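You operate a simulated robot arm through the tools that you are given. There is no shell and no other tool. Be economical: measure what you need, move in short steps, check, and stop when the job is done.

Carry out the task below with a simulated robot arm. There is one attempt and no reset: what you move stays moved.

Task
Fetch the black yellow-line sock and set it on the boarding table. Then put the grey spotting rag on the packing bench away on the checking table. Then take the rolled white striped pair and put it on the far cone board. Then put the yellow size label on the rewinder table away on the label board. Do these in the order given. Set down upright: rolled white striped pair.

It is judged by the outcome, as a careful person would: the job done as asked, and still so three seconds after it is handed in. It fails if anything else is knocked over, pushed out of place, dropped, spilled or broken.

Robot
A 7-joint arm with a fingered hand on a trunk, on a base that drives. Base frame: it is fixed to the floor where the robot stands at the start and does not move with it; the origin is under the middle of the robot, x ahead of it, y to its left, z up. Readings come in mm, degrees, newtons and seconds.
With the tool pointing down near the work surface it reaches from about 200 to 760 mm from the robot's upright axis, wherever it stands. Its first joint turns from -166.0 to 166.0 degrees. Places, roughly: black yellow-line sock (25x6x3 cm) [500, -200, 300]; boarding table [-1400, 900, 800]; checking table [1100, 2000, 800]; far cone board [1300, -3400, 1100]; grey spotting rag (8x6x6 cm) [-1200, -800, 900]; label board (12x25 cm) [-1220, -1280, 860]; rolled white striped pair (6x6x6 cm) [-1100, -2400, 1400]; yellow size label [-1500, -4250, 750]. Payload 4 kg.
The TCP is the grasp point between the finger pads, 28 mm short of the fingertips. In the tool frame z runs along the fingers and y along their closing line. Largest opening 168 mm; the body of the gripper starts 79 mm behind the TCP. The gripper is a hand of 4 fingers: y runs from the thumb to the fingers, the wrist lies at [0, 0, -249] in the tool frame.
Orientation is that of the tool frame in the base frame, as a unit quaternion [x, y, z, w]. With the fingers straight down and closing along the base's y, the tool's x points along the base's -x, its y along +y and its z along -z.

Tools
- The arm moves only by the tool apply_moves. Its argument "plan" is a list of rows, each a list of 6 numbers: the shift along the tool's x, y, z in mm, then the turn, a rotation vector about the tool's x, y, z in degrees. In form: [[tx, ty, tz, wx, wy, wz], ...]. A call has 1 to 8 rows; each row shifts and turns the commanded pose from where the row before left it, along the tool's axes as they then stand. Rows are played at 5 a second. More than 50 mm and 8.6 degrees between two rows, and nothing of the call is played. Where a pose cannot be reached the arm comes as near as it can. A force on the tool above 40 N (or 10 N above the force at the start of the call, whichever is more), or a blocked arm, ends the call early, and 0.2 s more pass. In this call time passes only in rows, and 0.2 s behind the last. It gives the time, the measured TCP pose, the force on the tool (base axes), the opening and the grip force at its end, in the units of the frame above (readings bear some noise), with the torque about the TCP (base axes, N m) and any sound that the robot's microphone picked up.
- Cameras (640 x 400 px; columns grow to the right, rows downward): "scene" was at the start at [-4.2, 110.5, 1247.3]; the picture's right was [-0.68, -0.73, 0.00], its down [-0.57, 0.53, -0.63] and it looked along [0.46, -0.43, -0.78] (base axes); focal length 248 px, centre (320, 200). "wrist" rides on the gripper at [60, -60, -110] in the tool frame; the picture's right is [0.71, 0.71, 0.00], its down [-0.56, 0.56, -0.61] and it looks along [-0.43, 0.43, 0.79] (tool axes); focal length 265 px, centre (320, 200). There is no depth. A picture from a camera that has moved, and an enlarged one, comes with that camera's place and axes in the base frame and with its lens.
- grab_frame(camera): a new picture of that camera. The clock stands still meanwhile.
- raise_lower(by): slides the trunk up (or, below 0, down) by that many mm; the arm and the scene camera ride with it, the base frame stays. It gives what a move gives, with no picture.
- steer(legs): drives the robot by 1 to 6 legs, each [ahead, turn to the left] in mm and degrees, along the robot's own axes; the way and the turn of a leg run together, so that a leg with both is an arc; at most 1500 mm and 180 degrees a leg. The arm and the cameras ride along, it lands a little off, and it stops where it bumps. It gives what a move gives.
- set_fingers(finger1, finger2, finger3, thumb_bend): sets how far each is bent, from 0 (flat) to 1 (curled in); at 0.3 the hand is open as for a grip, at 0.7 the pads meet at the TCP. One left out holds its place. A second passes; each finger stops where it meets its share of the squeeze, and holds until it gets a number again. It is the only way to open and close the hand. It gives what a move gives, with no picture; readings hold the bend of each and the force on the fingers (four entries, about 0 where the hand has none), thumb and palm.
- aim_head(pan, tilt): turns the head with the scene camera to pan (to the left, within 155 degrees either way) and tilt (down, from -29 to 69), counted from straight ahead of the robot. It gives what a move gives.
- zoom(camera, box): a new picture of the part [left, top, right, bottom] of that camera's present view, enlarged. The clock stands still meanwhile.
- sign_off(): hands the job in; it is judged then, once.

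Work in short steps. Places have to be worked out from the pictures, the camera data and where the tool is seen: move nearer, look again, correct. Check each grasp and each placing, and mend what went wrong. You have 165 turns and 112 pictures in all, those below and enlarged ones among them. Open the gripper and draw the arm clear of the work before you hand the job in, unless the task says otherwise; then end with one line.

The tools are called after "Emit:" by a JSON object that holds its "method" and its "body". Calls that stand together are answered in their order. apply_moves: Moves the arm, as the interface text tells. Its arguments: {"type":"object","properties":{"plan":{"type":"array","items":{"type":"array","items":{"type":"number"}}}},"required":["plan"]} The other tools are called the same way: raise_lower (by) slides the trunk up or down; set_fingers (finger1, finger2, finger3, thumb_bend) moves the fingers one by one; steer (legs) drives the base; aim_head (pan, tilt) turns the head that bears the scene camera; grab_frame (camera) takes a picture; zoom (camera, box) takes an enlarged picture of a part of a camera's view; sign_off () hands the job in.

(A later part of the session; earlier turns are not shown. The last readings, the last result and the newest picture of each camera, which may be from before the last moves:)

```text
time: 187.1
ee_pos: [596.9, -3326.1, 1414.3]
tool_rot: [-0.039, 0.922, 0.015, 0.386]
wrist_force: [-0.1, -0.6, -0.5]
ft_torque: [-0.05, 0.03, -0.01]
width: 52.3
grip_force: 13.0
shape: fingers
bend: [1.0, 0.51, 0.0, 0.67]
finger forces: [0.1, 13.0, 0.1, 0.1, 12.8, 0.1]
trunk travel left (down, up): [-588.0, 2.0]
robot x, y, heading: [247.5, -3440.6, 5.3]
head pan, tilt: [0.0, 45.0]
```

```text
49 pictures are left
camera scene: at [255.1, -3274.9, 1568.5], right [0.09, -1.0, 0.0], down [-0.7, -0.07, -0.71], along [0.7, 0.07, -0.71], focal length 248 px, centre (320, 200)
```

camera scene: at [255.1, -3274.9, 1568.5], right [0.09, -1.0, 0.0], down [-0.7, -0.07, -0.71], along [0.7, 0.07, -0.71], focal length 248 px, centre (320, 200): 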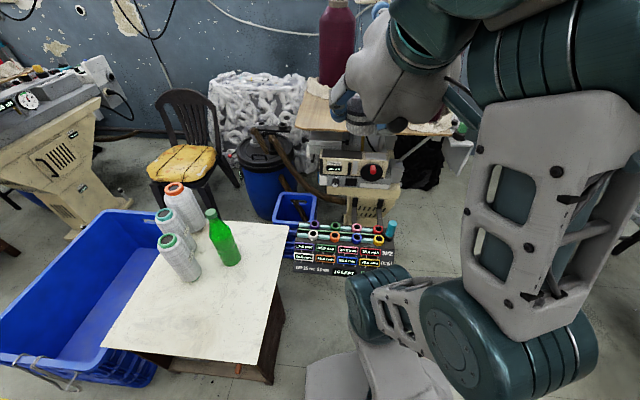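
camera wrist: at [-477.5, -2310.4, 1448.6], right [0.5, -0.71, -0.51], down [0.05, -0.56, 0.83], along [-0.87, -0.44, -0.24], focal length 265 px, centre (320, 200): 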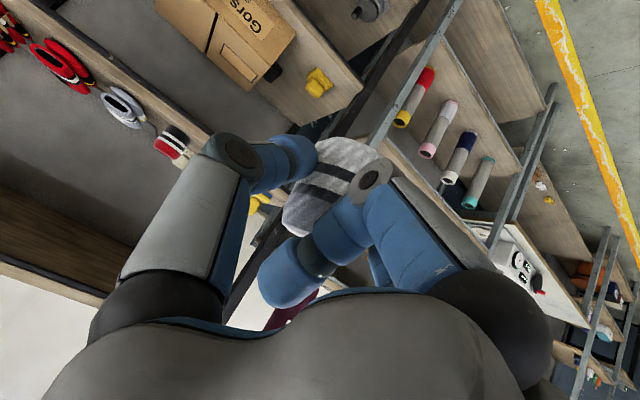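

White table is clear on the left. Creep forward 190 mm (short of the spool rack) and turn 10° left toward the free corner of the board.

Emit:
{"method": "steer", "body": {"legs": [[190, 0], [0, 10]]}}

Emit:
{"method": "apply_moves", "body": {"plan": [[-32, 15, 32, 0, 0, 0], [-32, 15, 32, 0, 0, 0], [-32, 15, 32, 0, 0, 0]]}}

Emit:
{"method": "aim_head", "body": {"pan": 0, "tilt": 30}}

Emit:
{"method": "grab_frame", "body": {"camera": "scene"}}

Emit:
{"method": "grab_frame", "body": {"camera": "wrist"}}

```text
time: 189.3
ee_pos: [755.4, -3251.5, 1413.8]
tool_rot: [-0.118, 0.915, 0.048, 0.383]
wrist_force: [-0.4, 0.6, -1.3]
ft_torque: [-0.04, -0.01, 0.0]
width: 52.2
grip_force: 12.5
shape: fingers
bend: [1.0, 0.51, 0.0, 0.67]
finger forces: [0.0, 13.1, 0.0, 0.0, 12.9, 0.1]
trunk travel left (down, up): [-588.0, 2.0]
robot x, y, heading: [436.7, -3421.0, 15.0]
head pan, tilt: [0.0, 45.0]
```

```text
time: 190.1
ee_pos: [878.5, -3174.0, 1413.9]
tool_rot: [-0.118, 0.915, 0.048, 0.383]
wrist_force: [-0.6, -0.9, 0.0]
ft_torque: [-0.01, 0.02, 0.01]
width: 52.3
grip_force: 12.4
shape: fingers
bend: [1.0, 0.51, 0.0, 0.67]
finger forces: [0.0, 12.9, 0.0, 0.1, 12.9, 0.1]
trunk travel left (down, up): [-588.0, 2.0]
robot x, y, heading: [434.0, -3423.9, 15.1]
head pan, tilt: [0.0, 45.0]
```

```text
time: 190.9
ee_pos: [876.0, -3174.6, 1413.1]
tool_rot: [-0.119, 0.915, 0.049, 0.382]
wrist_force: [-1.2, 0.7, -0.5]
ft_torque: [-0.04, 0.01, -0.03]
width: 52.4
grip_force: 13.4
shape: fingers
bend: [1.0, 0.51, 0.0, 0.67]
finger forces: [0.0, 12.8, 0.0, 0.0, 13.0, 0.0]
trunk travel left (down, up): [-588.0, 2.0]
robot x, y, heading: [431.6, -3420.2, 15.0]
head pan, tilt: [0.0, 30.0]
```

```text
48 pictures are left
camera scene: at [419.6, -3257.5, 1591.0], right [0.26, -0.97, 0.0], down [-0.48, -0.13, -0.87], along [0.84, 0.23, -0.5], focal length 248 px, centre (320, 200)
```

scene: 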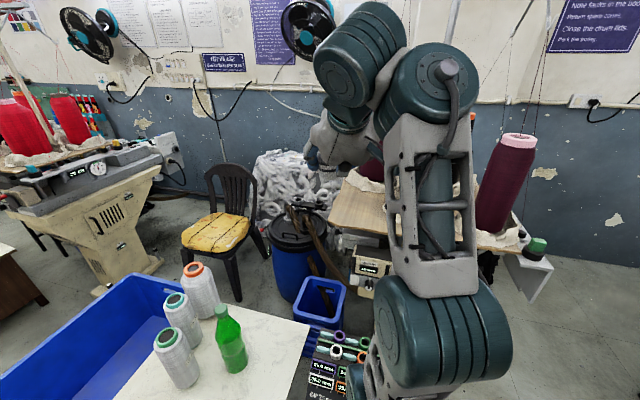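

```text
47 pictures are left
camera wrist: at [775.8, -3263.9, 1447.5], right [-0.66, 0.56, -0.5], down [-0.19, 0.53, 0.83], along [0.73, 0.64, -0.25], focal length 265 px, centre (320, 200)
```

wrist: 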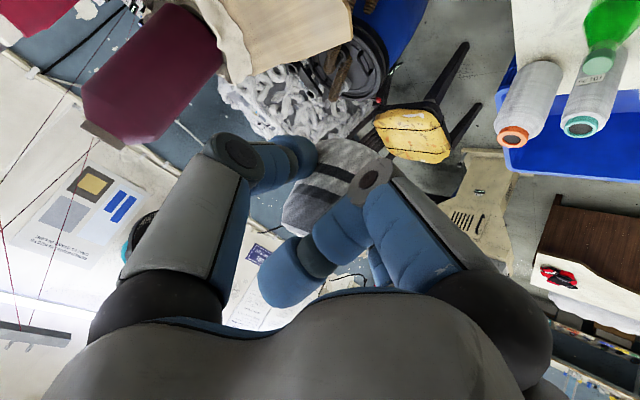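

I moved left instead of right; correct that. Move above the free corner target (1178,-3208) at z≈1300.

Emit:
{"method": "apply_moves", "body": {"plan": [[-17, -16, 40, 0, 0, 0], [-17, -16, 40, 0, 0, 0], [-17, -16, 40, 0, 0, 0], [-17, -16, 40, 0, 0, 0], [-17, -16, 40, 0, 0, 0], [-17, -15, 40, 0, 0, 0], [-17, -15, 40, 0, 0, 0]]}}

Emit:
{"method": "grab_frame", "body": {"camera": "scene"}}

Emit:
{"method": "grab_frame", "body": {"camera": "wrist"}}

```text
time: 192.5
ee_pos: [1180.1, -3206.5, 1303.6]
tool_rot: [-0.119, 0.915, 0.048, 0.382]
wrist_force: [0.2, 0.0, -0.6]
ft_torque: [0.02, 0.01, 0.03]
width: 52.1
grip_force: 12.8
shape: fingers
bend: [1.0, 0.51, 0.0, 0.67]
finger forces: [0.1, 12.9, 0.1, 0.0, 12.8, 0.1]
trunk travel left (down, up): [-588.0, 2.0]
robot x, y, heading: [431.4, -3422.8, 14.8]
head pan, tilt: [0.0, 30.0]
```

```text
46 pictures are left
camera scene: at [421.0, -3257.8, 1591.1], right [0.26, -0.97, 0.0], down [-0.48, -0.13, -0.87], along [0.84, 0.23, -0.5], focal length 248 px, centre (320, 200)
```

scene: 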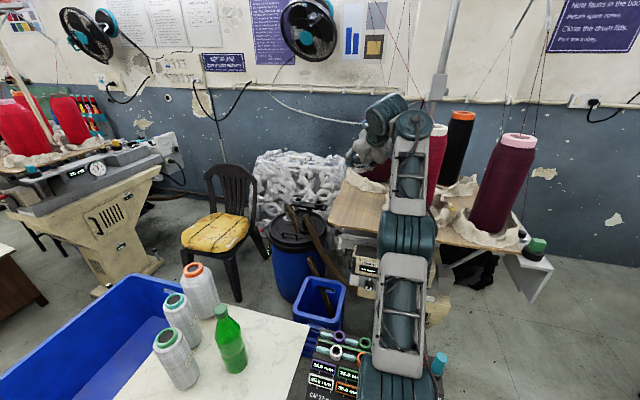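

```text
45 pictures are left
camera wrist: at [1079.2, -3295.1, 1338.0], right [-0.66, 0.56, -0.5], down [-0.18, 0.53, 0.83], along [0.73, 0.64, -0.25], focal length 265 px, centre (320, 200)
```

wrist: 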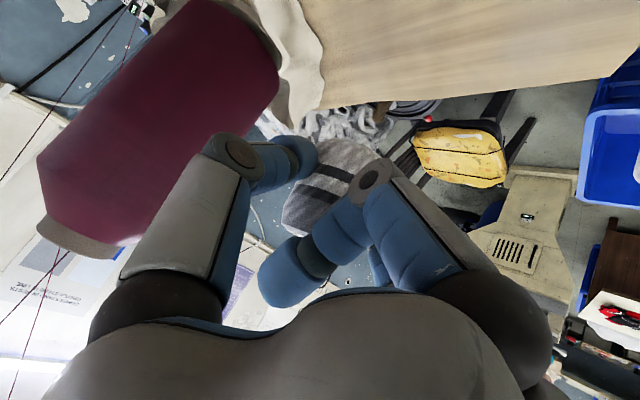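

Clear of the cones; lowering vertically toward the board.

Emit:
{"method": "apply_moves", "body": {"plan": [[28, 0, 28, 0, 0, 0], [28, 0, 28, 0, 0, 0], [21, 0, 21, 0, 0, 0]]}}

Emit:
{"method": "zoom", "body": {"camera": "scene", "box": [320, 110, 480, 250]}}

Emit:
{"method": "grab_frame", "body": {"camera": "wrist"}}

```text
time: 193.3
ee_pos: [1179.2, -3207.2, 1196.8]
tool_rot: [-0.119, 0.915, 0.049, 0.383]
wrist_force: [0.4, -0.2, -0.7]
ft_torque: [0.02, -0.02, 0.05]
width: 52.2
grip_force: 12.7
shape: fingers
bend: [1.0, 0.51, 0.0, 0.67]
finger forces: [0.0, 12.8, 0.1, 0.1, 12.8, 0.0]
trunk travel left (down, up): [-588.0, 2.0]
robot x, y, heading: [432.3, -3424.7, 15.0]
head pan, tilt: [0.0, 30.0]
```

```text
2.86 times, centred on (400, 180) of scene
camera zoom: at [420.0, -3257.8, 1591.1], right [0.26, -0.97, 0.0], down [-0.48, -0.13, -0.87], along [0.84, 0.23, -0.5], focal length 709 px, centre (91, 257)
```

zoom: 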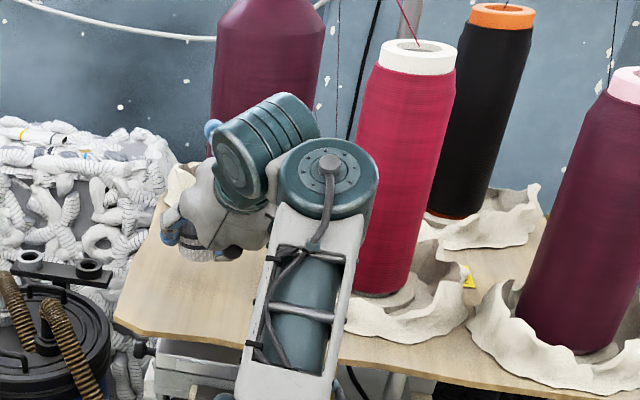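

```text
43 pictures are left
camera wrist: at [1078.2, -3295.7, 1230.1], right [-0.66, 0.56, -0.51], down [-0.19, 0.53, 0.83], along [0.73, 0.64, -0.25], focal length 265 px, centre (320, 200)
```

wrist: 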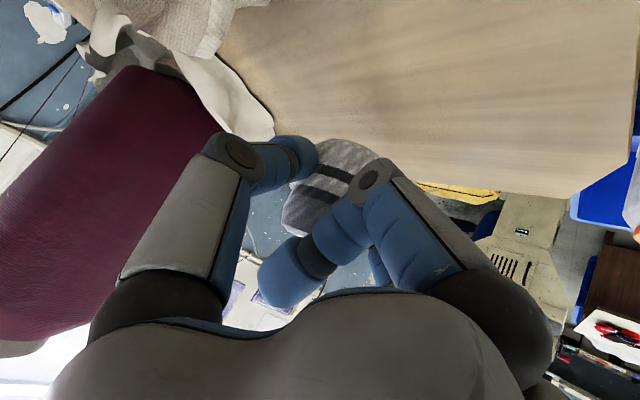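

Landing point is on bare wood with margin. Lower in small steps to contact.

Emit:
{"method": "apply_moves", "body": {"plan": [[10, 0, 10, 0, 0, 0], [6, 0, 6, 0, 0, 0], [4, 0, 4, 0, 0, 0], [4, 0, 4, 0, 0, 0], [3, 0, 3, 0, 0, 0]]}}

Emit:
{"method": "grab_frame", "body": {"camera": "wrist"}}

```text
time: 194.5
ee_pos: [1179.2, -3207.0, 1156.9]
tool_rot: [-0.118, 0.915, 0.048, 0.383]
wrist_force: [0.3, -0.8, -0.8]
ft_torque: [0.01, 0.0, 0.0]
width: 52.5
grip_force: 12.3
shape: fingers
bend: [1.0, 0.51, 0.0, 0.67]
finger forces: [0.0, 12.8, 0.0, 0.0, 12.7, 0.0]
trunk travel left (down, up): [-588.0, 2.0]
robot x, y, heading: [434.0, -3425.1, 15.2]
head pan, tilt: [0.0, 30.0]
```

```text
42 pictures are left
camera wrist: at [1077.8, -3296.4, 1190.3], right [-0.66, 0.56, -0.5], down [-0.19, 0.53, 0.83], along [0.73, 0.64, -0.25], focal length 265 px, centre (320, 200)
```

wrist: 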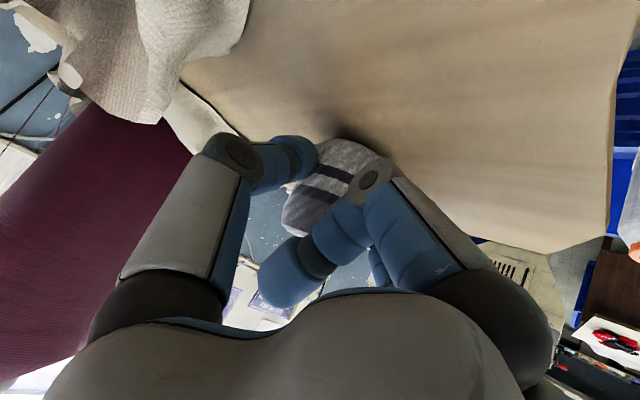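

Shadow under the roll shows we're close, no contact yet. Continue in 3–4 mm steps.

Emit:
{"method": "apply_moves", "body": {"plan": [[3, 0, 3, 0, 0, 0], [2.5, 0, 2.5, 0, 0, 0], [2.5, 0, 2.5, 0, 0, 0], [2.5, 0, 2.5, 0, 0, 0]]}}

```text
time: 195.5
ee_pos: [1176.5, -3210.4, 1146.2]
tool_rot: [-0.118, 0.913, 0.049, 0.387]
wrist_force: [2.7, -2.8, 20.6]
ft_torque: [0.43, -0.32, -0.06]
width: 51.9
grip_force: 15.4
shape: fingers
bend: [1.0, 0.51, 0.0, 0.67]
finger forces: [0.0, 13.4, 0.0, 0.0, 16.9, 0.1]
trunk travel left (down, up): [-588.0, 2.0]
robot x, y, heading: [433.6, -3423.8, 15.1]
head pan, tilt: [0.0, 30.0]
```

Contact (20 N). Ease up 2 mm and open.

Emit:
{"method": "apply_moves", "body": {"plan": [[-1.5, 0, -1.5, 0, 0, 0]]}}

Emit:
{"method": "set_fingers", "body": {"finger2": 0.44, "thumb_bend": 0.6}}

Emit:
{"method": "set_fingers", "body": {"finger2": 0.42, "thumb_bend": 0.45}}

Emit:
{"method": "grab_frame", "body": {"camera": "wrist"}}

```text
time: 195.9
ee_pos: [1177.6, -3210.0, 1146.2]
tool_rot: [-0.118, 0.914, 0.048, 0.385]
wrist_force: [6.4, -3.2, 20.0]
ft_torque: [0.34, -0.35, -0.13]
width: 52.0
grip_force: 15.0
shape: fingers
bend: [1.0, 0.51, 0.0, 0.67]
finger forces: [0.0, 12.5, 0.0, 0.0, 17.9, 0.0]
trunk travel left (down, up): [-588.0, 2.0]
robot x, y, heading: [433.4, -3421.8, 15.2]
head pan, tilt: [0.0, 30.0]
```

```text
time: 196.9
ee_pos: [1177.4, -3207.9, 1142.9]
tool_rot: [-0.119, 0.915, 0.049, 0.382]
wrist_force: [-0.1, -0.2, -0.5]
ft_torque: [0.03, 0.02, -0.02]
width: 60.7
grip_force: 0.0
shape: fingers
bend: [1.0, 0.44, 0.0, 0.6]
finger forces: [0.1, 0.1, 0.0, 0.0, 0.0, 0.0]
trunk travel left (down, up): [-588.0, 2.0]
robot x, y, heading: [430.6, -3421.1, 15.1]
head pan, tilt: [0.0, 30.0]
```

```text
time: 197.9
ee_pos: [1177.9, -3207.7, 1143.4]
tool_rot: [-0.117, 0.915, 0.047, 0.383]
wrist_force: [-0.4, 0.5, 0.1]
ft_torque: [0.01, 0.0, 0.02]
width: 79.2
grip_force: 0.0
shape: fingers
bend: [1.0, 0.42, 0.0, 0.45]
finger forces: [0.1, 0.1, 0.0, 0.0, 0.0, 0.0]
trunk travel left (down, up): [-588.0, 2.0]
robot x, y, heading: [433.4, -3423.2, 15.2]
head pan, tilt: [0.0, 30.0]
```

```text
41 pictures are left
camera wrist: at [1077.0, -3296.8, 1177.7], right [-0.66, 0.56, -0.5], down [-0.19, 0.53, 0.83], along [0.73, 0.64, -0.25], focal length 265 px, centre (320, 200)
```

wrist: 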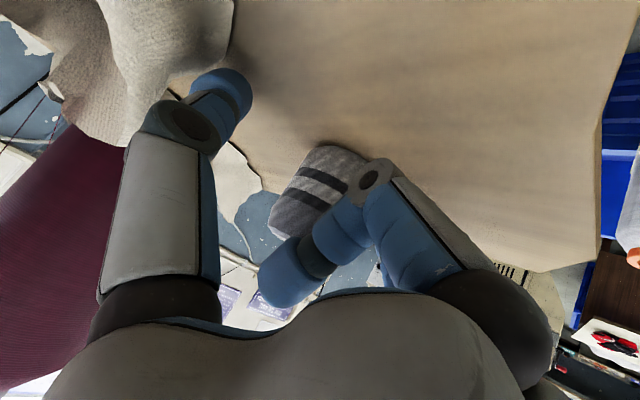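

Roll is standing free. Withdraw straight back, then lift and verify.

Emit:
{"method": "apply_moves", "body": {"plan": [[12, 0, -14, 0, 0, 0], [20, 0, -22, 0, 0, 0], [30, 0, -32, 0, 0, 0], [32, 0, -34, 0, 0, 0], [0, 0, -45, 0, 0, 0], [0, 0, -45, 0, 0, 0], [0, 0, -45, 0, 0, 0], [0, 0, -45, 0, 0, 0]]}}

Emit:
{"method": "grab_frame", "body": {"camera": "scene"}}

Emit:
{"method": "grab_frame", "body": {"camera": "wrist"}}

```text
time: 199.7
ee_pos: [932.0, -3273.1, 1286.7]
tool_rot: [-0.118, 0.916, 0.049, 0.381]
wrist_force: [0.7, 0.2, -0.4]
ft_torque: [-0.03, -0.04, -0.01]
width: 79.1
grip_force: 0.0
shape: fingers
bend: [1.0, 0.42, 0.0, 0.45]
finger forces: [0.0, 0.0, 0.0, 0.1, 0.0, 0.1]
out of reach, approached as far as the arm can: row 5, 8
trunk travel left (down, up): [-588.0, 2.0]
robot x, y, heading: [434.5, -3418.2, 15.2]
head pan, tilt: [0.0, 30.0]
```

```text
40 pictures are left
camera scene: at [418.8, -3257.3, 1590.9], right [0.26, -0.97, 0.0], down [-0.48, -0.13, -0.87], along [0.84, 0.23, -0.5], focal length 248 px, centre (320, 200)
```

scene: 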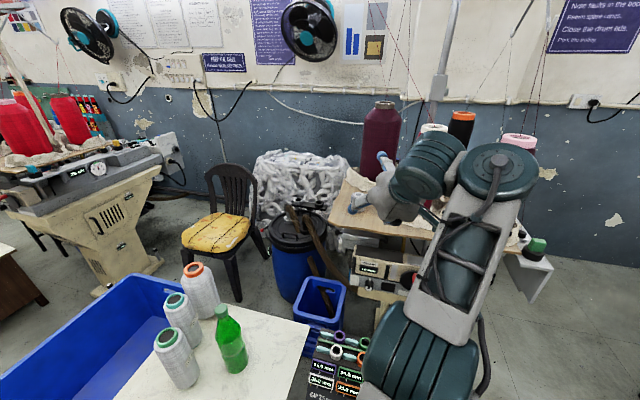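

```text
39 pictures are left
camera wrist: at [831.3, -3361.5, 1320.8], right [-0.66, 0.56, -0.5], down [-0.18, 0.53, 0.83], along [0.73, 0.64, -0.25], focal length 265 px, centre (320, 200)
```

wrist: 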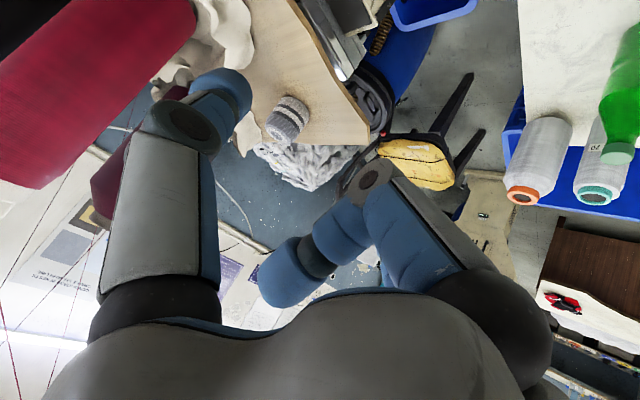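

The roll stands upright on the board. Back away, bring the hand to pointing down, and drive to the rewinder table.

Emit:
{"method": "steer", "body": {"legs": [[-400, 0]]}}

Emit:
{"method": "apply_moves", "body": {"plan": [[20, 0, 20, 0, 7.5, 0], [20, 0, 20, 0, 7.5, 0], [20, 0, 20, 0, 7.5, 0], [20, 0, 20, 0, 7.5, 0], [20, 0, 20, 0, 7.5, 0], [20, 0, 20, 0, 7.8, 0]]}}

Emit:
{"method": "steer", "body": {"legs": [[0, -147], [960, 0], [0, -48]]}}

Emit:
{"method": "grab_frame", "body": {"camera": "scene"}}

```text
time: 202.1
ee_pos: [555.4, -3375.2, 1286.7]
tool_rot: [-0.119, 0.916, 0.049, 0.381]
wrist_force: [0.2, 0.1, 0.1]
ft_torque: [0.01, 0.01, 0.01]
width: 79.3
grip_force: 0.2
shape: fingers
bend: [1.0, 0.42, 0.0, 0.45]
finger forces: [0.0, 0.2, 0.0, 0.0, 0.0, 0.1]
trunk travel left (down, up): [-588.0, 2.0]
robot x, y, heading: [59.4, -3518.8, 15.3]
head pan, tilt: [0.0, 30.0]
```

```text
time: 203.5
ee_pos: [504.7, -3387.8, 1130.2]
tool_rot: [-0.128, 0.992, -0.001, -0.002]
wrist_force: [1.1, 0.0, -0.3]
ft_torque: [-0.03, 0.02, 0.01]
width: 79.3
grip_force: 0.1
shape: fingers
bend: [1.0, 0.42, 0.0, 0.45]
finger forces: [0.1, 0.1, 0.0, 0.0, 0.1, 0.0]
trunk travel left (down, up): [-588.0, 2.0]
robot x, y, heading: [58.2, -3522.9, 14.8]
head pan, tilt: [0.0, 30.0]
```

```text
time: 216.5
ee_pos: [-1004.4, -4290.7, 1129.9]
tool_rot: [1.0, 0.018, 0.002, -0.001]
wrist_force: [-0.7, -0.3, -0.5]
ft_torque: [-0.01, -0.02, 0.01]
width: 79.1
grip_force: 0.0
shape: fingers
bend: [1.0, 0.42, 0.0, 0.45]
finger forces: [0.0, 0.0, 0.1, 0.0, 0.0, 0.0]
trunk travel left (down, up): [-588.0, 2.0]
robot x, y, heading: [-538.5, -4251.7, -177.4]
head pan, tilt: [0.0, 30.0]
```

```text
38 pictures are left
camera scene: at [-561.0, -4419.7, 1591.1], right [-0.04, 1.0, 0.0], down [0.5, 0.02, -0.87], along [-0.87, -0.04, -0.5], focal length 248 px, centre (320, 200)
```

scene: 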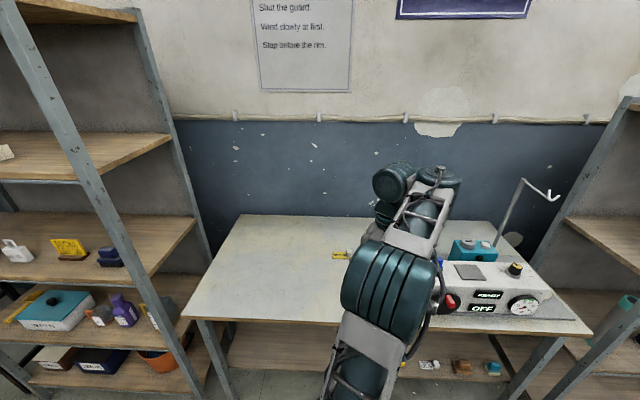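

A yellow item is visible at (341,255). Zoom.

Emit:
{"method": "zoom", "body": {"camera": "scene", "box": [300, 225, 380, 285]}}

```text
6.67 times, centred on (340, 255) of scene
camera zoom: at [-561.0, -4419.7, 1591.1], right [-0.04, 1.0, 0.0], down [0.5, 0.02, -0.87], along [-0.87, -0.04, -0.5], focal length 1653 px, centre (187, -167)
```

zoom: 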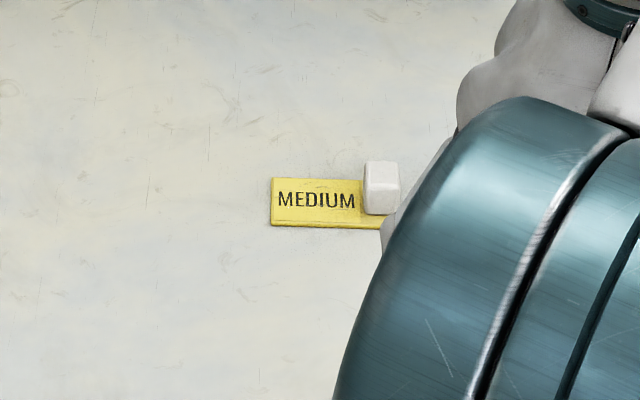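

It's the yellow MEDIUM label with a white knob at its right end, near (-1504,-4320). Drive 230 mm closer, then move over it with the view unobstructed.

Emit:
{"method": "steer", "body": {"legs": [[225, 0]]}}

Emit:
{"method": "set_fingers", "body": {"finger1": 0.0, "finger2": 0.48, "finger3": 0.0, "thumb_bend": 0.48}}

Emit:
{"method": "apply_moves", "body": {"plan": [[-40, 0, 20, 0, 0, 0], [-40, 0, 20, 0, 0, 0], [-40, 0, 20, 0, 0, 0], [-40, 0, 20, 0, 0, 0]]}}

Emit:
{"method": "grab_frame", "body": {"camera": "scene"}}

Emit:
{"method": "grab_frame", "body": {"camera": "wrist"}}

```text
time: 218.2
ee_pos: [-1226.7, -4300.9, 1128.9]
tool_rot: [1.0, 0.019, 0.002, 0.0]
wrist_force: [-0.3, -0.2, -0.3]
ft_torque: [0.0, -0.03, -0.03]
width: 79.3
grip_force: 0.1
shape: fingers
bend: [1.0, 0.42, 0.0, 0.45]
finger forces: [0.0, 0.0, 0.0, 0.1, 0.0, 0.0]
trunk travel left (down, up): [-588.0, 2.0]
robot x, y, heading: [-760.9, -4264.3, -177.1]
head pan, tilt: [0.0, 30.0]
```

```text
time: 219.2
ee_pos: [-1227.3, -4301.7, 1130.5]
tool_rot: [1.0, 0.019, 0.002, -0.001]
wrist_force: [-0.1, 0.2, 0.3]
ft_torque: [-0.01, 0.01, -0.01]
width: 126.0
grip_force: 0.1
shape: fingers
bend: [0.0, 0.48, 0.0, 0.48]
finger forces: [0.0, 0.0, 0.0, 0.0, 0.1, 0.0]
trunk travel left (down, up): [-588.0, 2.0]
robot x, y, heading: [-759.9, -4260.1, -177.2]
head pan, tilt: [0.0, 30.0]
```

```text
time: 220.2
ee_pos: [-1387.8, -4307.0, 1049.4]
tool_rot: [1.0, 0.02, 0.002, 0.0]
wrist_force: [0.2, -0.6, -0.1]
ft_torque: [0.02, 0.0, 0.04]
width: 125.9
grip_force: 0.1
shape: fingers
bend: [0.0, 0.48, 0.0, 0.48]
finger forces: [0.1, 0.0, 0.0, 0.0, 0.0, 0.1]
trunk travel left (down, up): [-588.0, 2.0]
robot x, y, heading: [-760.6, -4262.5, -177.3]
head pan, tilt: [0.0, 30.0]
```

```text
36 pictures are left
camera scene: at [-784.1, -4429.8, 1591.1], right [-0.05, 1.0, 0.0], down [0.5, 0.02, -0.87], along [-0.86, -0.04, -0.5], focal length 248 px, centre (320, 200)
```

scene: 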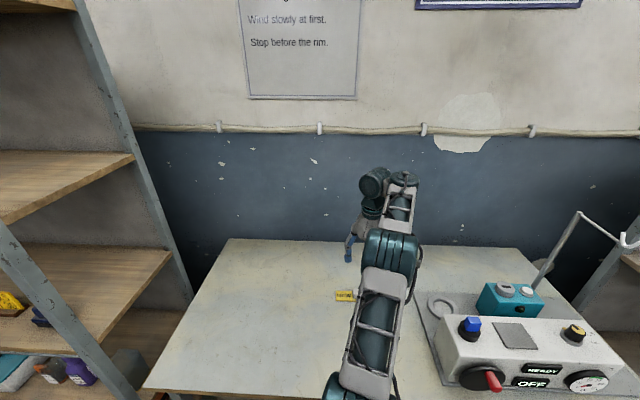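

```text
35 pictures are left
camera wrist: at [-1330.1, -4244.4, 1158.6], right [0.73, -0.68, 0.0], down [-0.54, -0.58, 0.61], along [-0.41, -0.45, -0.79], focal length 265 px, centre (320, 200)
```

wrist: 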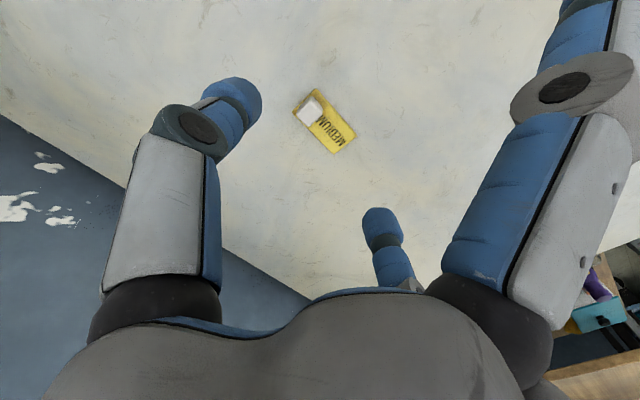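

Label lies flat with knob at about (-1420,-4326), table around z 780–800. Centre over the knob and descend part way.

Emit:
{"method": "apply_moves", "body": {"plan": [[-16, 9, 40, 0, 0, 0], [-16, 9, 40, 0, 0, 0], [0, 0, 40, 0, 0, 0]]}}

Emit:
{"method": "grab_frame", "body": {"camera": "wrist"}}

```text
time: 221.0
ee_pos: [-1420.2, -4325.2, 928.9]
tool_rot: [1.0, 0.02, 0.002, -0.001]
wrist_force: [-0.1, -0.3, -0.2]
ft_torque: [0.01, -0.02, -0.01]
width: 126.2
grip_force: 0.1
shape: fingers
bend: [0.0, 0.48, 0.0, 0.48]
finger forces: [0.0, 0.0, 0.1, 0.0, 0.0, 0.0]
trunk travel left (down, up): [-588.0, 2.0]
robot x, y, heading: [-758.8, -4264.2, -177.3]
head pan, tilt: [0.0, 30.0]
```

```text
34 pictures are left
camera wrist: at [-1361.9, -4263.9, 1038.6], right [0.73, -0.68, 0.0], down [-0.54, -0.58, 0.61], along [-0.42, -0.45, -0.79], focal length 265 px, centre (320, 200)
```

wrist: 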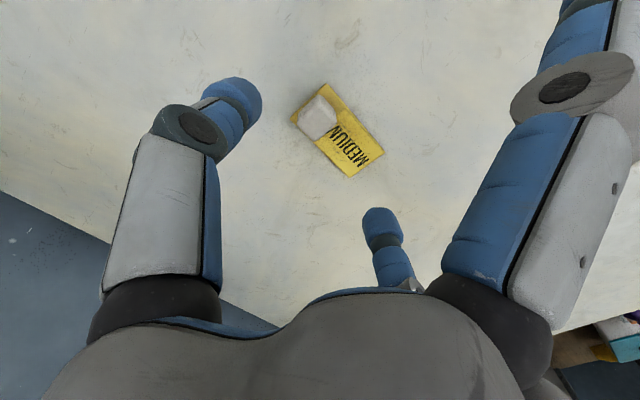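

Still well centred. Descend 45 mm more and re-evaluate the height.

Emit:
{"method": "apply_moves", "body": {"plan": [[0, 0, 25, 0, 0, 0], [0, 0, 20, 0, 0, 0]]}}

Emit:
{"method": "grab_frame", "body": {"camera": "wrist"}}

Emit:
{"method": "zoom", "body": {"camera": "scene", "box": [310, 220, 410, 310]}}

```text
time: 221.6
ee_pos: [-1419.3, -4326.6, 884.9]
tool_rot: [1.0, 0.019, 0.002, -0.001]
wrist_force: [0.1, -0.3, -0.2]
ft_torque: [-0.01, -0.03, -0.02]
width: 125.8
grip_force: 0.0
shape: fingers
bend: [0.0, 0.48, 0.0, 0.48]
finger forces: [0.0, 0.1, 0.0, 0.0, 0.0, 0.1]
trunk travel left (down, up): [-588.0, 2.0]
robot x, y, heading: [-759.9, -4269.7, -177.3]
head pan, tilt: [0.0, 30.0]
```

```text
33 pictures are left
camera wrist: at [-1360.9, -4263.7, 993.9], right [0.73, -0.68, 0.0], down [-0.54, -0.58, 0.61], along [-0.42, -0.45, -0.79], focal length 265 px, centre (320, 200)
```

wrist: 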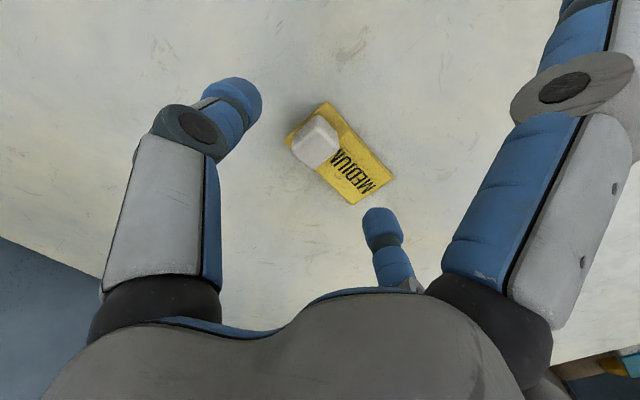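

```text
4.44 times, centred on (360, 265) of scene
camera zoom: at [-783.2, -4430.2, 1591.1], right [-0.05, 1.0, 0.0], down [0.5, 0.02, -0.87], along [-0.86, -0.04, -0.5], focal length 1102 px, centre (142, -89)
```

zoom: 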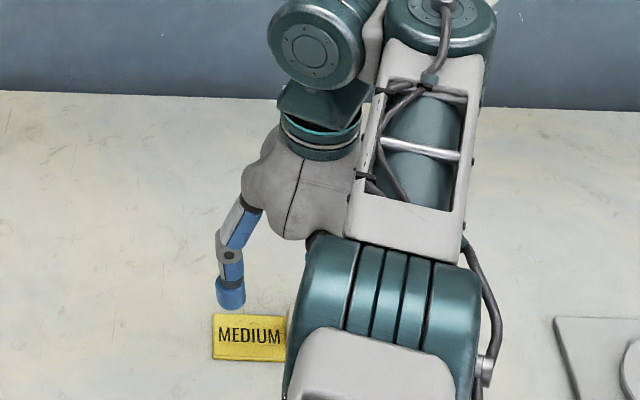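

Knob near (-1426,-4328), top around z 800. Shift 6 mm and descend slowly with the pinch fingers straddling it.

Emit:
{"method": "apply_moves", "body": {"plan": [[-6, 1, 15, 0, 0, 0], [0, 0, 15, 0, 0, 0], [0, 0, 10, 0, 0, 0]]}}

Emit:
{"method": "grab_frame", "body": {"camera": "wrist"}}

```text
time: 222.4
ee_pos: [-1424.9, -4326.7, 862.6]
tool_rot: [1.0, 0.021, 0.003, 0.0]
wrist_force: [-0.4, 0.1, -0.1]
ft_torque: [-0.02, 0.03, 0.02]
width: 126.1
grip_force: 0.2
shape: fingers
bend: [0.0, 0.48, 0.0, 0.48]
finger forces: [0.1, 0.0, 0.0, 0.1, 0.0, 0.0]
out of reach, approached as far as the arm can: row 2, 3
trunk travel left (down, up): [-588.0, 2.0]
robot x, y, heading: [-760.2, -4263.4, -177.5]
head pan, tilt: [0.0, 30.0]
```

```text
31 pictures are left
camera wrist: at [-1367.2, -4264.5, 972.7], right [0.73, -0.68, 0.0], down [-0.54, -0.58, 0.61], along [-0.41, -0.45, -0.79], focal length 265 px, centre (320, 200)
```

wrist: 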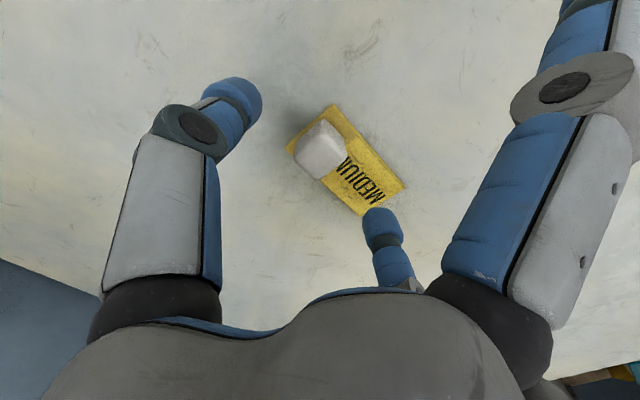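

The arm's downward reach is limited here, so use the trunk to descend.

Emit:
{"method": "raise_lower", "body": {"by": -35}}

Emit:
{"method": "zoom", "body": {"camera": "scene", "box": [310, 220, 410, 310]}}

Emit:
{"method": "grab_frame", "body": {"camera": "wrist"}}

```text
time: 223.1
ee_pos: [-1428.3, -4325.6, 840.8]
tool_rot: [1.0, 0.02, -0.01, -0.002]
wrist_force: [1.4, 1.6, 22.4]
ft_torque: [-1.41, -0.14, 0.07]
width: 126.2
grip_force: 12.0
shape: fingers
bend: [0.0, 0.46, 0.0, 0.48]
finger forces: [0.0, 23.5, 0.1, 0.0, 0.1, 0.1]
trunk travel left (down, up): [-556.0, 34.0]
robot x, y, heading: [-760.7, -4266.1, -177.3]
head pan, tilt: [0.0, 30.0]
stopped: the force on the tool passed its limit (the readings are from after the stop); the commanded pose is now the measured one
```

```text
4.44 times, centred on (360, 265) of scene
camera zoom: at [-780.2, -4429.6, 1558.9], right [-0.05, 1.0, 0.0], down [0.5, 0.02, -0.87], along [-0.87, -0.04, -0.5], focal length 1102 px, centre (142, -89)
```

zoom: 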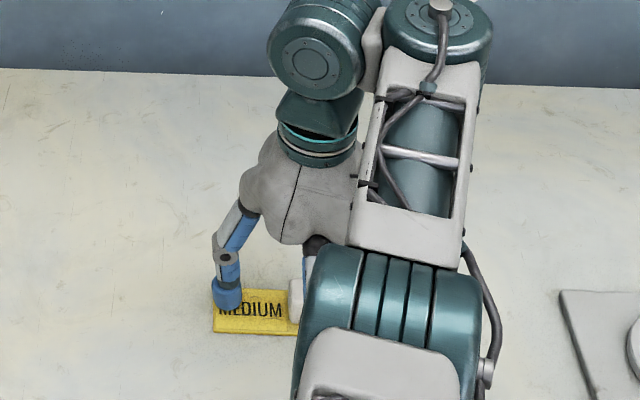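

```text
29 pictures are left
camera wrist: at [-1367.8, -4263.6, 948.1], right [0.73, -0.68, -0.01], down [-0.53, -0.58, 0.62], along [-0.43, -0.45, -0.78], focal length 265 px, centre (320, 200)
```

wrist: 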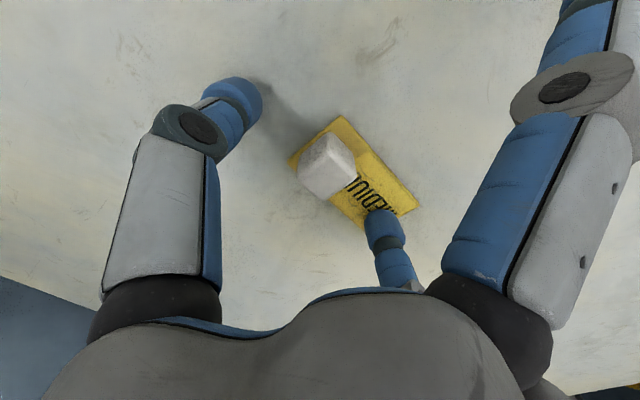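

Finger2 touched the label's face (top ≈ z 805). Lift 4 mm, nudge 6 mm in x, and pinch the knob.

Emit:
{"method": "apply_moves", "body": {"plan": [[6, 0, -5, 0, 0, 0]]}}

Emit:
{"method": "set_fingers", "body": {"finger2": 0.6, "thumb_bend": 0.6}}

Emit:
{"method": "grab_frame", "body": {"camera": "wrist"}}

```text
time: 223.5
ee_pos: [-1420.3, -4326.2, 840.8]
tool_rot: [1.0, 0.019, -0.004, -0.001]
wrist_force: [-0.4, -1.0, 5.8]
ft_torque: [-0.35, -0.01, -0.01]
width: 125.9
grip_force: 3.4
shape: fingers
bend: [0.0, 0.47, 0.0, 0.48]
finger forces: [0.0, 6.1, 0.0, 0.0, 0.1, 0.0]
trunk travel left (down, up): [-556.0, 34.0]
robot x, y, heading: [-756.3, -4263.1, -177.5]
head pan, tilt: [0.0, 30.0]
```

```text
time: 224.5
ee_pos: [-1422.1, -4325.2, 840.8]
tool_rot: [1.0, 0.019, -0.005, -0.002]
wrist_force: [-0.4, 1.0, -0.5]
ft_torque: [0.01, -0.01, -0.04]
width: 117.4
grip_force: 0.1
shape: fingers
bend: [0.0, 0.6, 0.0, 0.6]
finger forces: [0.0, 0.1, 0.0, 0.0, 0.0, 0.1]
trunk travel left (down, up): [-556.0, 34.0]
robot x, y, heading: [-758.0, -4266.6, -177.2]
head pan, tilt: [0.0, 30.0]
```

```text
28 pictures are left
camera wrist: at [-1362.3, -4262.8, 949.7], right [0.73, -0.68, -0.01], down [-0.53, -0.58, 0.62], along [-0.43, -0.45, -0.79], focal length 265 px, centre (320, 200)
```

wrist: 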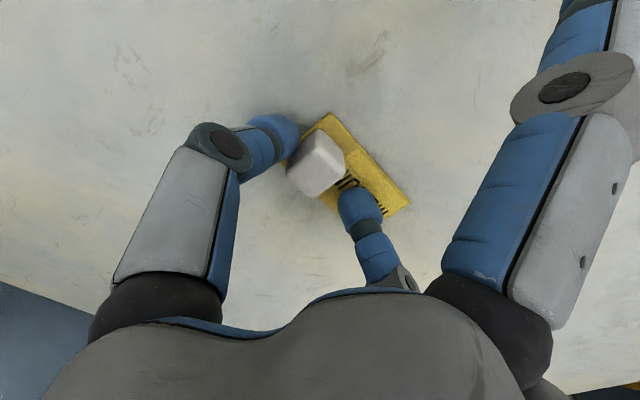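

Fingers flank the knob. Close.

Emit:
{"method": "set_fingers", "body": {"finger2": 0.8, "thumb_bend": 0.8}}

Emit:
{"method": "apply_moves", "body": {"plan": [[0, 0, -10, 0, 0, 0], [0, 0, -20, 0, 0, 0], [0, 0, -30, 0, 0, 0]]}}

Emit:
{"method": "grab_frame", "body": {"camera": "wrist"}}

```text
time: 225.5
ee_pos: [-1422.0, -4325.3, 841.3]
tool_rot: [1.0, 0.019, -0.005, -0.001]
wrist_force: [-1.1, 1.3, 3.4]
ft_torque: [-0.2, 0.01, 0.0]
width: 113.5
grip_force: 13.7
shape: fingers
bend: [0.0, 0.62, 0.0, 0.68]
finger forces: [0.0, 13.3, 0.0, 0.0, 14.2, 0.1]
trunk travel left (down, up): [-556.0, 34.0]
robot x, y, heading: [-759.4, -4266.5, -177.4]
head pan, tilt: [0.0, 30.0]
```

```text
time: 226.3
ee_pos: [-1420.3, -4325.7, 899.2]
tool_rot: [1.0, 0.02, -0.004, -0.001]
wrist_force: [-0.5, -0.5, -1.0]
ft_torque: [0.02, 0.03, -0.01]
width: 112.3
grip_force: 12.7
shape: fingers
bend: [0.0, 0.6, 0.0, 0.75]
finger forces: [0.0, 13.1, 0.1, 0.0, 13.1, 0.0]
trunk travel left (down, up): [-556.0, 34.0]
robot x, y, heading: [-758.9, -4266.9, -177.2]
head pan, tilt: [0.0, 30.0]
```

```text
27 pictures are left
camera wrist: at [-1361.1, -4264.0, 1008.9], right [0.73, -0.68, -0.01], down [-0.53, -0.58, 0.62], along [-0.42, -0.45, -0.79], focal length 265 px, centre (320, 200)
```

wrist: 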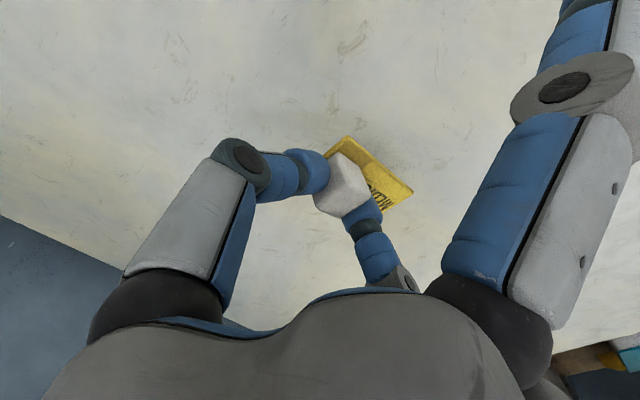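

Label is held. Lift, retract, back off and drive north to the packing bench's label board near (-1220,-1280).

Emit:
{"method": "apply_moves", "body": {"plan": [[0, 0, -45, 0, 0, 0], [0, 0, -45, 0, 0, 0], [0, 0, -45, 0, 0, 0], [45, 0, -20, 0, 0, 0], [45, 0, 0, 0, 0, 0], [45, 0, 0, 0, 0, 0], [45, 0, 0, 0, 0, 0]]}}

Emit:
{"method": "steer", "body": {"legs": [[-250, 0], [0, -93], [1500, 0], [1460, 0], [0, 90]]}}

Emit:
{"method": "grab_frame", "body": {"camera": "scene"}}

```text
time: 227.9
ee_pos: [-1240.1, -4318.5, 1052.8]
tool_rot: [1.0, 0.02, -0.005, 0.0]
wrist_force: [0.3, 0.6, 0.0]
ft_torque: [0.0, 0.01, 0.03]
width: 112.4
grip_force: 12.9
shape: fingers
bend: [0.0, 0.6, 0.0, 0.75]
finger forces: [0.0, 12.9, 0.1, 0.0, 12.9, 0.0]
trunk travel left (down, up): [-556.0, 34.0]
robot x, y, heading: [-758.4, -4263.8, -177.2]
head pan, tilt: [0.0, 30.0]
```

```text
time: 251.6
ee_pos: [-805.8, -1315.7, 1051.9]
tool_rot: [1.0, -0.012, -0.004, 0.0]
wrist_force: [-0.3, -0.3, 0.4]
ft_torque: [0.03, 0.05, 0.02]
width: 112.3
grip_force: 12.5
shape: fingers
bend: [0.0, 0.6, 0.0, 0.75]
finger forces: [0.0, 12.9, 0.1, 0.0, 12.7, 0.1]
trunk travel left (down, up): [-556.0, 34.0]
robot x, y, heading: [-321.3, -1289.2, 179.3]
head pan, tilt: [0.0, 30.0]
```

```text
26 pictures are left
camera scene: at [-355.1, -1455.3, 1558.7], right [0.02, 1.0, 0.0], down [0.5, -0.01, -0.87], along [-0.87, 0.01, -0.5], focal length 248 px, centre (320, 200)
```

scene: 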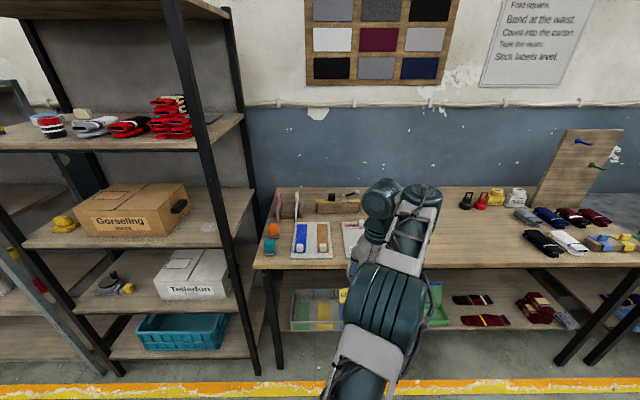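

Drive 290 mm closer to the bench, shift the arm aside enough to see the boards.

Emit:
{"method": "steer", "body": {"legs": [[290, 0]]}}

Emit:
{"method": "zoom", "body": {"camera": "scene", "box": [260, 200, 420, 300]}}

Emit:
{"method": "grab_frame", "body": {"camera": "wrist"}}

```text
time: 253.6
ee_pos: [-1095.5, -1314.8, 1051.7]
tool_rot: [1.0, -0.009, -0.005, -0.001]
wrist_force: [0.2, -0.1, 0.2]
ft_torque: [0.03, -0.04, -0.02]
width: 112.4
grip_force: 12.7
shape: fingers
bend: [0.0, 0.6, 0.0, 0.75]
finger forces: [0.0, 12.8, 0.0, 0.0, 12.7, 0.0]
trunk travel left (down, up): [-556.0, 34.0]
robot x, y, heading: [-615.0, -1287.8, 179.4]
head pan, tilt: [0.0, 30.0]
```

```text
4.00 times, centred on (340, 250) of scene
camera zoom: at [-644.0, -1451.6, 1558.7], right [0.01, 1.0, 0.0], down [0.5, 0.0, -0.87], along [-0.87, 0.01, -0.5], focal length 992 px, centre (240, 0)
```

zoom: 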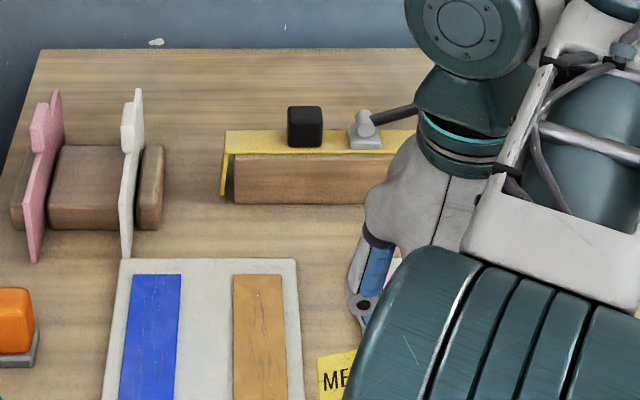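

```text
24 pictures are left
camera wrist: at [-1032.6, -1255.8, 1160.9], right [0.69, -0.72, -0.01], down [-0.56, -0.55, 0.62], along [-0.45, -0.42, -0.79], focal length 265 px, centre (320, 200)
```

wrist: 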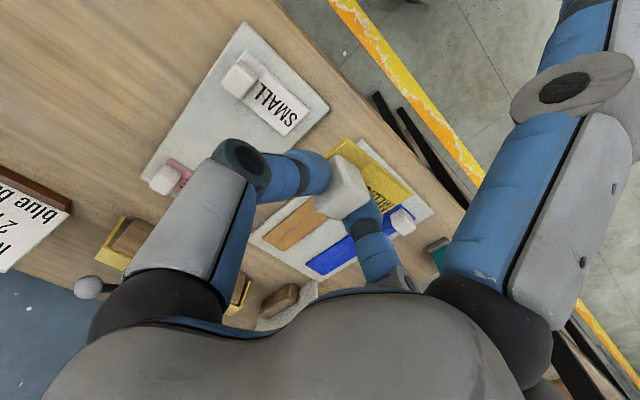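

The label board (with SMALL and pink labels) spans x -1348…-1101, y -1334…-1217; the middle slot at x≈-1222 is free, knobs at y≈-1243. Zoom on the held label to check its attitude.

Emit:
{"method": "zoom", "body": {"camera": "wrist", "box": [260, 110, 460, 250]}}

```text
2.86 times, centred on (360, 180) of wrist
camera zoom: at [-1032.6, -1255.8, 1160.9], right [0.69, -0.72, -0.01], down [-0.56, -0.55, 0.62], along [-0.45, -0.42, -0.79], focal length 758 px, centre (206, 257)
```

zoom: 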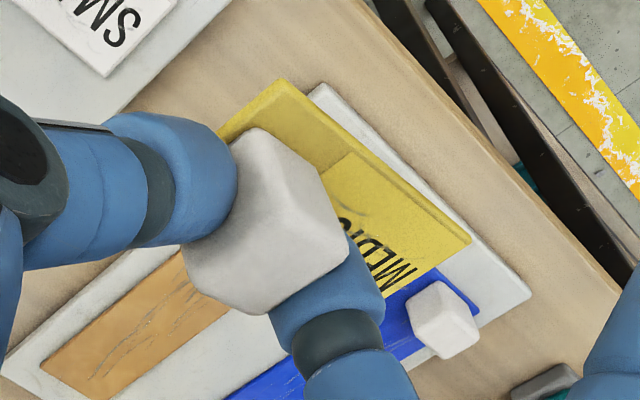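

The held label droops ~14° at its free end. I'll move over the middle slot and roll the hand 14° to level it.

Emit:
{"method": "apply_moves", "body": {"plan": [[-44, -22, 0, 0, 0, 0], [-44, -22, 0, 0, 0, 0], [-44, -22, 0, 0, 0, 0], [0, 0, 40, 0, 0, 0], [0, 0, 40, 0, 0, 0], [0, 0, 0, -7, 0, 0], [0, 0, 0, -7, 0, 0]]}}

Emit:
{"method": "grab_frame", "body": {"camera": "wrist"}}

Emit:
{"method": "zoom", "body": {"camera": "scene", "box": [280, 190, 440, 300]}}

```text
time: 255.2
ee_pos: [-1226.7, -1244.6, 973.0]
tool_rot: [0.993, -0.008, -0.005, 0.122]
wrist_force: [0.1, 0.1, 1.1]
ft_torque: [0.0, 0.01, 0.0]
width: 112.2
grip_force: 12.7
shape: fingers
bend: [0.0, 0.6, 0.0, 0.75]
finger forces: [0.0, 12.7, 0.0, 0.0, 12.8, 0.0]
trunk travel left (down, up): [-556.0, 34.0]
robot x, y, heading: [-614.1, -1290.0, 179.3]
head pan, tilt: [0.0, 30.0]
```

```text
22 pictures are left
camera wrist: at [-1163.5, -1159.8, 1063.7], right [0.7, -0.7, 0.16], down [-0.56, -0.38, 0.74], along [-0.45, -0.6, -0.66], focal length 265 px, centre (320, 200)
```

wrist: 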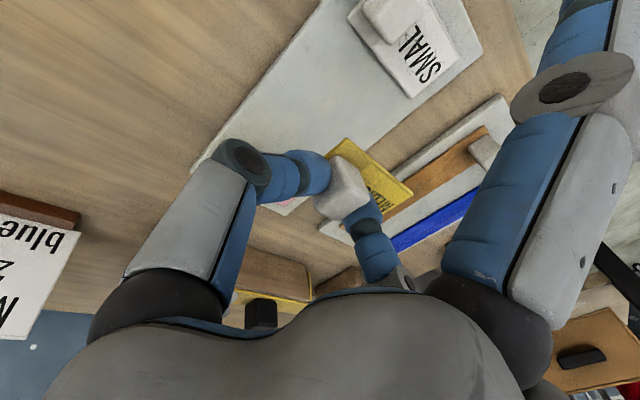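

```text
3.64 times, centred on (360, 245) of scene
camera zoom: at [-643.6, -1450.8, 1558.8], right [0.01, 1.0, 0.0], down [0.5, -0.01, -0.87], along [-0.87, 0.01, -0.5], focal length 902 px, centre (174, 36)
```

zoom: 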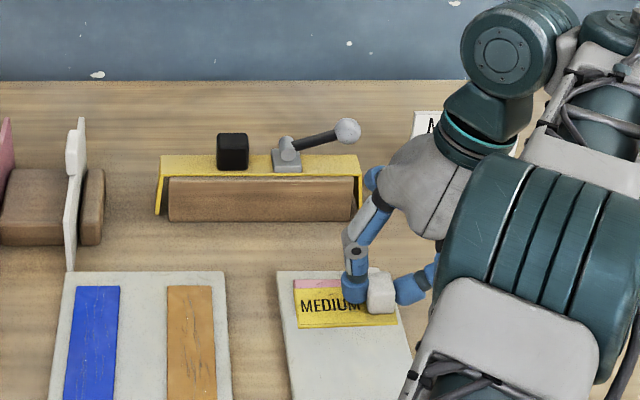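

Label looks level and over the slot; shift 15 mm in +y and lower ~45 mm.

Emit:
{"method": "apply_moves", "body": {"plan": [[2, -13, 22, 0, 0, 0], [2, -13, 22, 0, 0, 0]]}}

Emit:
{"method": "zoom", "body": {"camera": "scene", "box": [300, 200, 420, 300]}}

Emit:
{"method": "grab_frame", "body": {"camera": "wrist"}}

```text
time: 255.8
ee_pos: [-1222.1, -1229.1, 926.7]
tool_rot: [0.993, -0.008, -0.005, 0.12]
wrist_force: [-0.4, 0.3, -0.3]
ft_torque: [0.01, 0.04, 0.0]
width: 112.7
grip_force: 13.0
shape: fingers
bend: [0.0, 0.6, 0.0, 0.75]
finger forces: [0.0, 12.8, 0.0, 0.1, 12.8, 0.0]
trunk travel left (down, up): [-556.0, 34.0]
robot x, y, heading: [-609.7, -1288.6, 179.4]
head pan, tilt: [0.0, 30.0]
```

```text
4.00 times, centred on (360, 250) of scene
camera zoom: at [-643.7, -1451.3, 1558.8], right [0.01, 1.0, 0.0], down [0.5, 0.0, -0.87], along [-0.87, 0.01, -0.5], focal length 992 px, centre (160, 0)
```

zoom: 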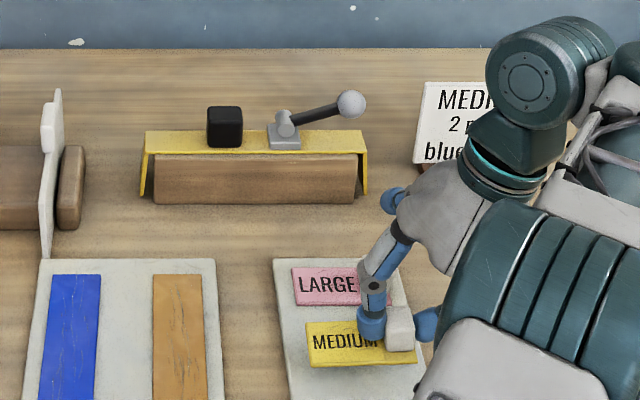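

```text
19 pictures are left
camera wrist: at [-1157.9, -1145.9, 1016.3], right [0.7, -0.7, 0.16], down [-0.56, -0.38, 0.74], along [-0.45, -0.6, -0.66], focal length 265 px, centre (320, 200)
```

wrist: 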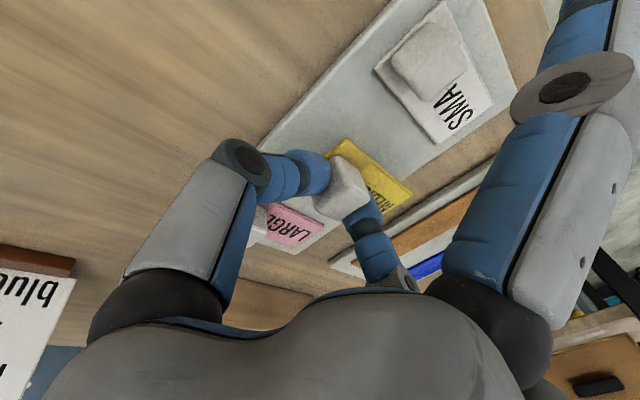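

MEDIUM is lined up between LARGE and SMALL. Lower vertically in small steps until contact.

Emit:
{"method": "apply_moves", "body": {"plan": [[0, -2.4, 9.7, 0, 0, 0], [0, -1.5, 5.8, 0, 0, 0], [0, -1, 4, 0, 0, 0], [0, -1, 4, 0, 0, 0], [0, -1, 4, 0, 0, 0], [0, -1, 4, 0, 0, 0]]}}

Emit:
{"method": "zoom", "body": {"camera": "scene", "box": [300, 200, 420, 300]}}

```text
time: 257.2
ee_pos: [-1222.5, -1232.2, 894.3]
tool_rot: [0.993, -0.008, -0.006, 0.121]
wrist_force: [-0.2, -1.2, 4.5]
ft_torque: [-0.22, -0.02, 0.0]
width: 112.7
grip_force: 12.1
shape: fingers
bend: [0.0, 0.6, 0.0, 0.74]
finger forces: [0.1, 12.4, 0.1, 0.1, 12.6, 0.1]
trunk travel left (down, up): [-556.0, 34.0]
robot x, y, heading: [-608.2, -1289.6, 179.5]
head pan, tilt: [0.0, 30.0]
```

```text
4.00 times, centred on (360, 250) of scene
camera zoom: at [-643.0, -1451.5, 1558.9], right [0.01, 1.0, 0.0], down [0.5, 0.0, -0.87], along [-0.87, 0.01, -0.5], focal length 992 px, centre (160, 0)
```

zoom: 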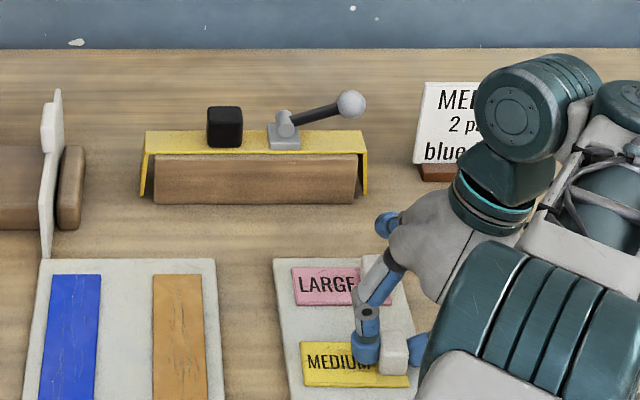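

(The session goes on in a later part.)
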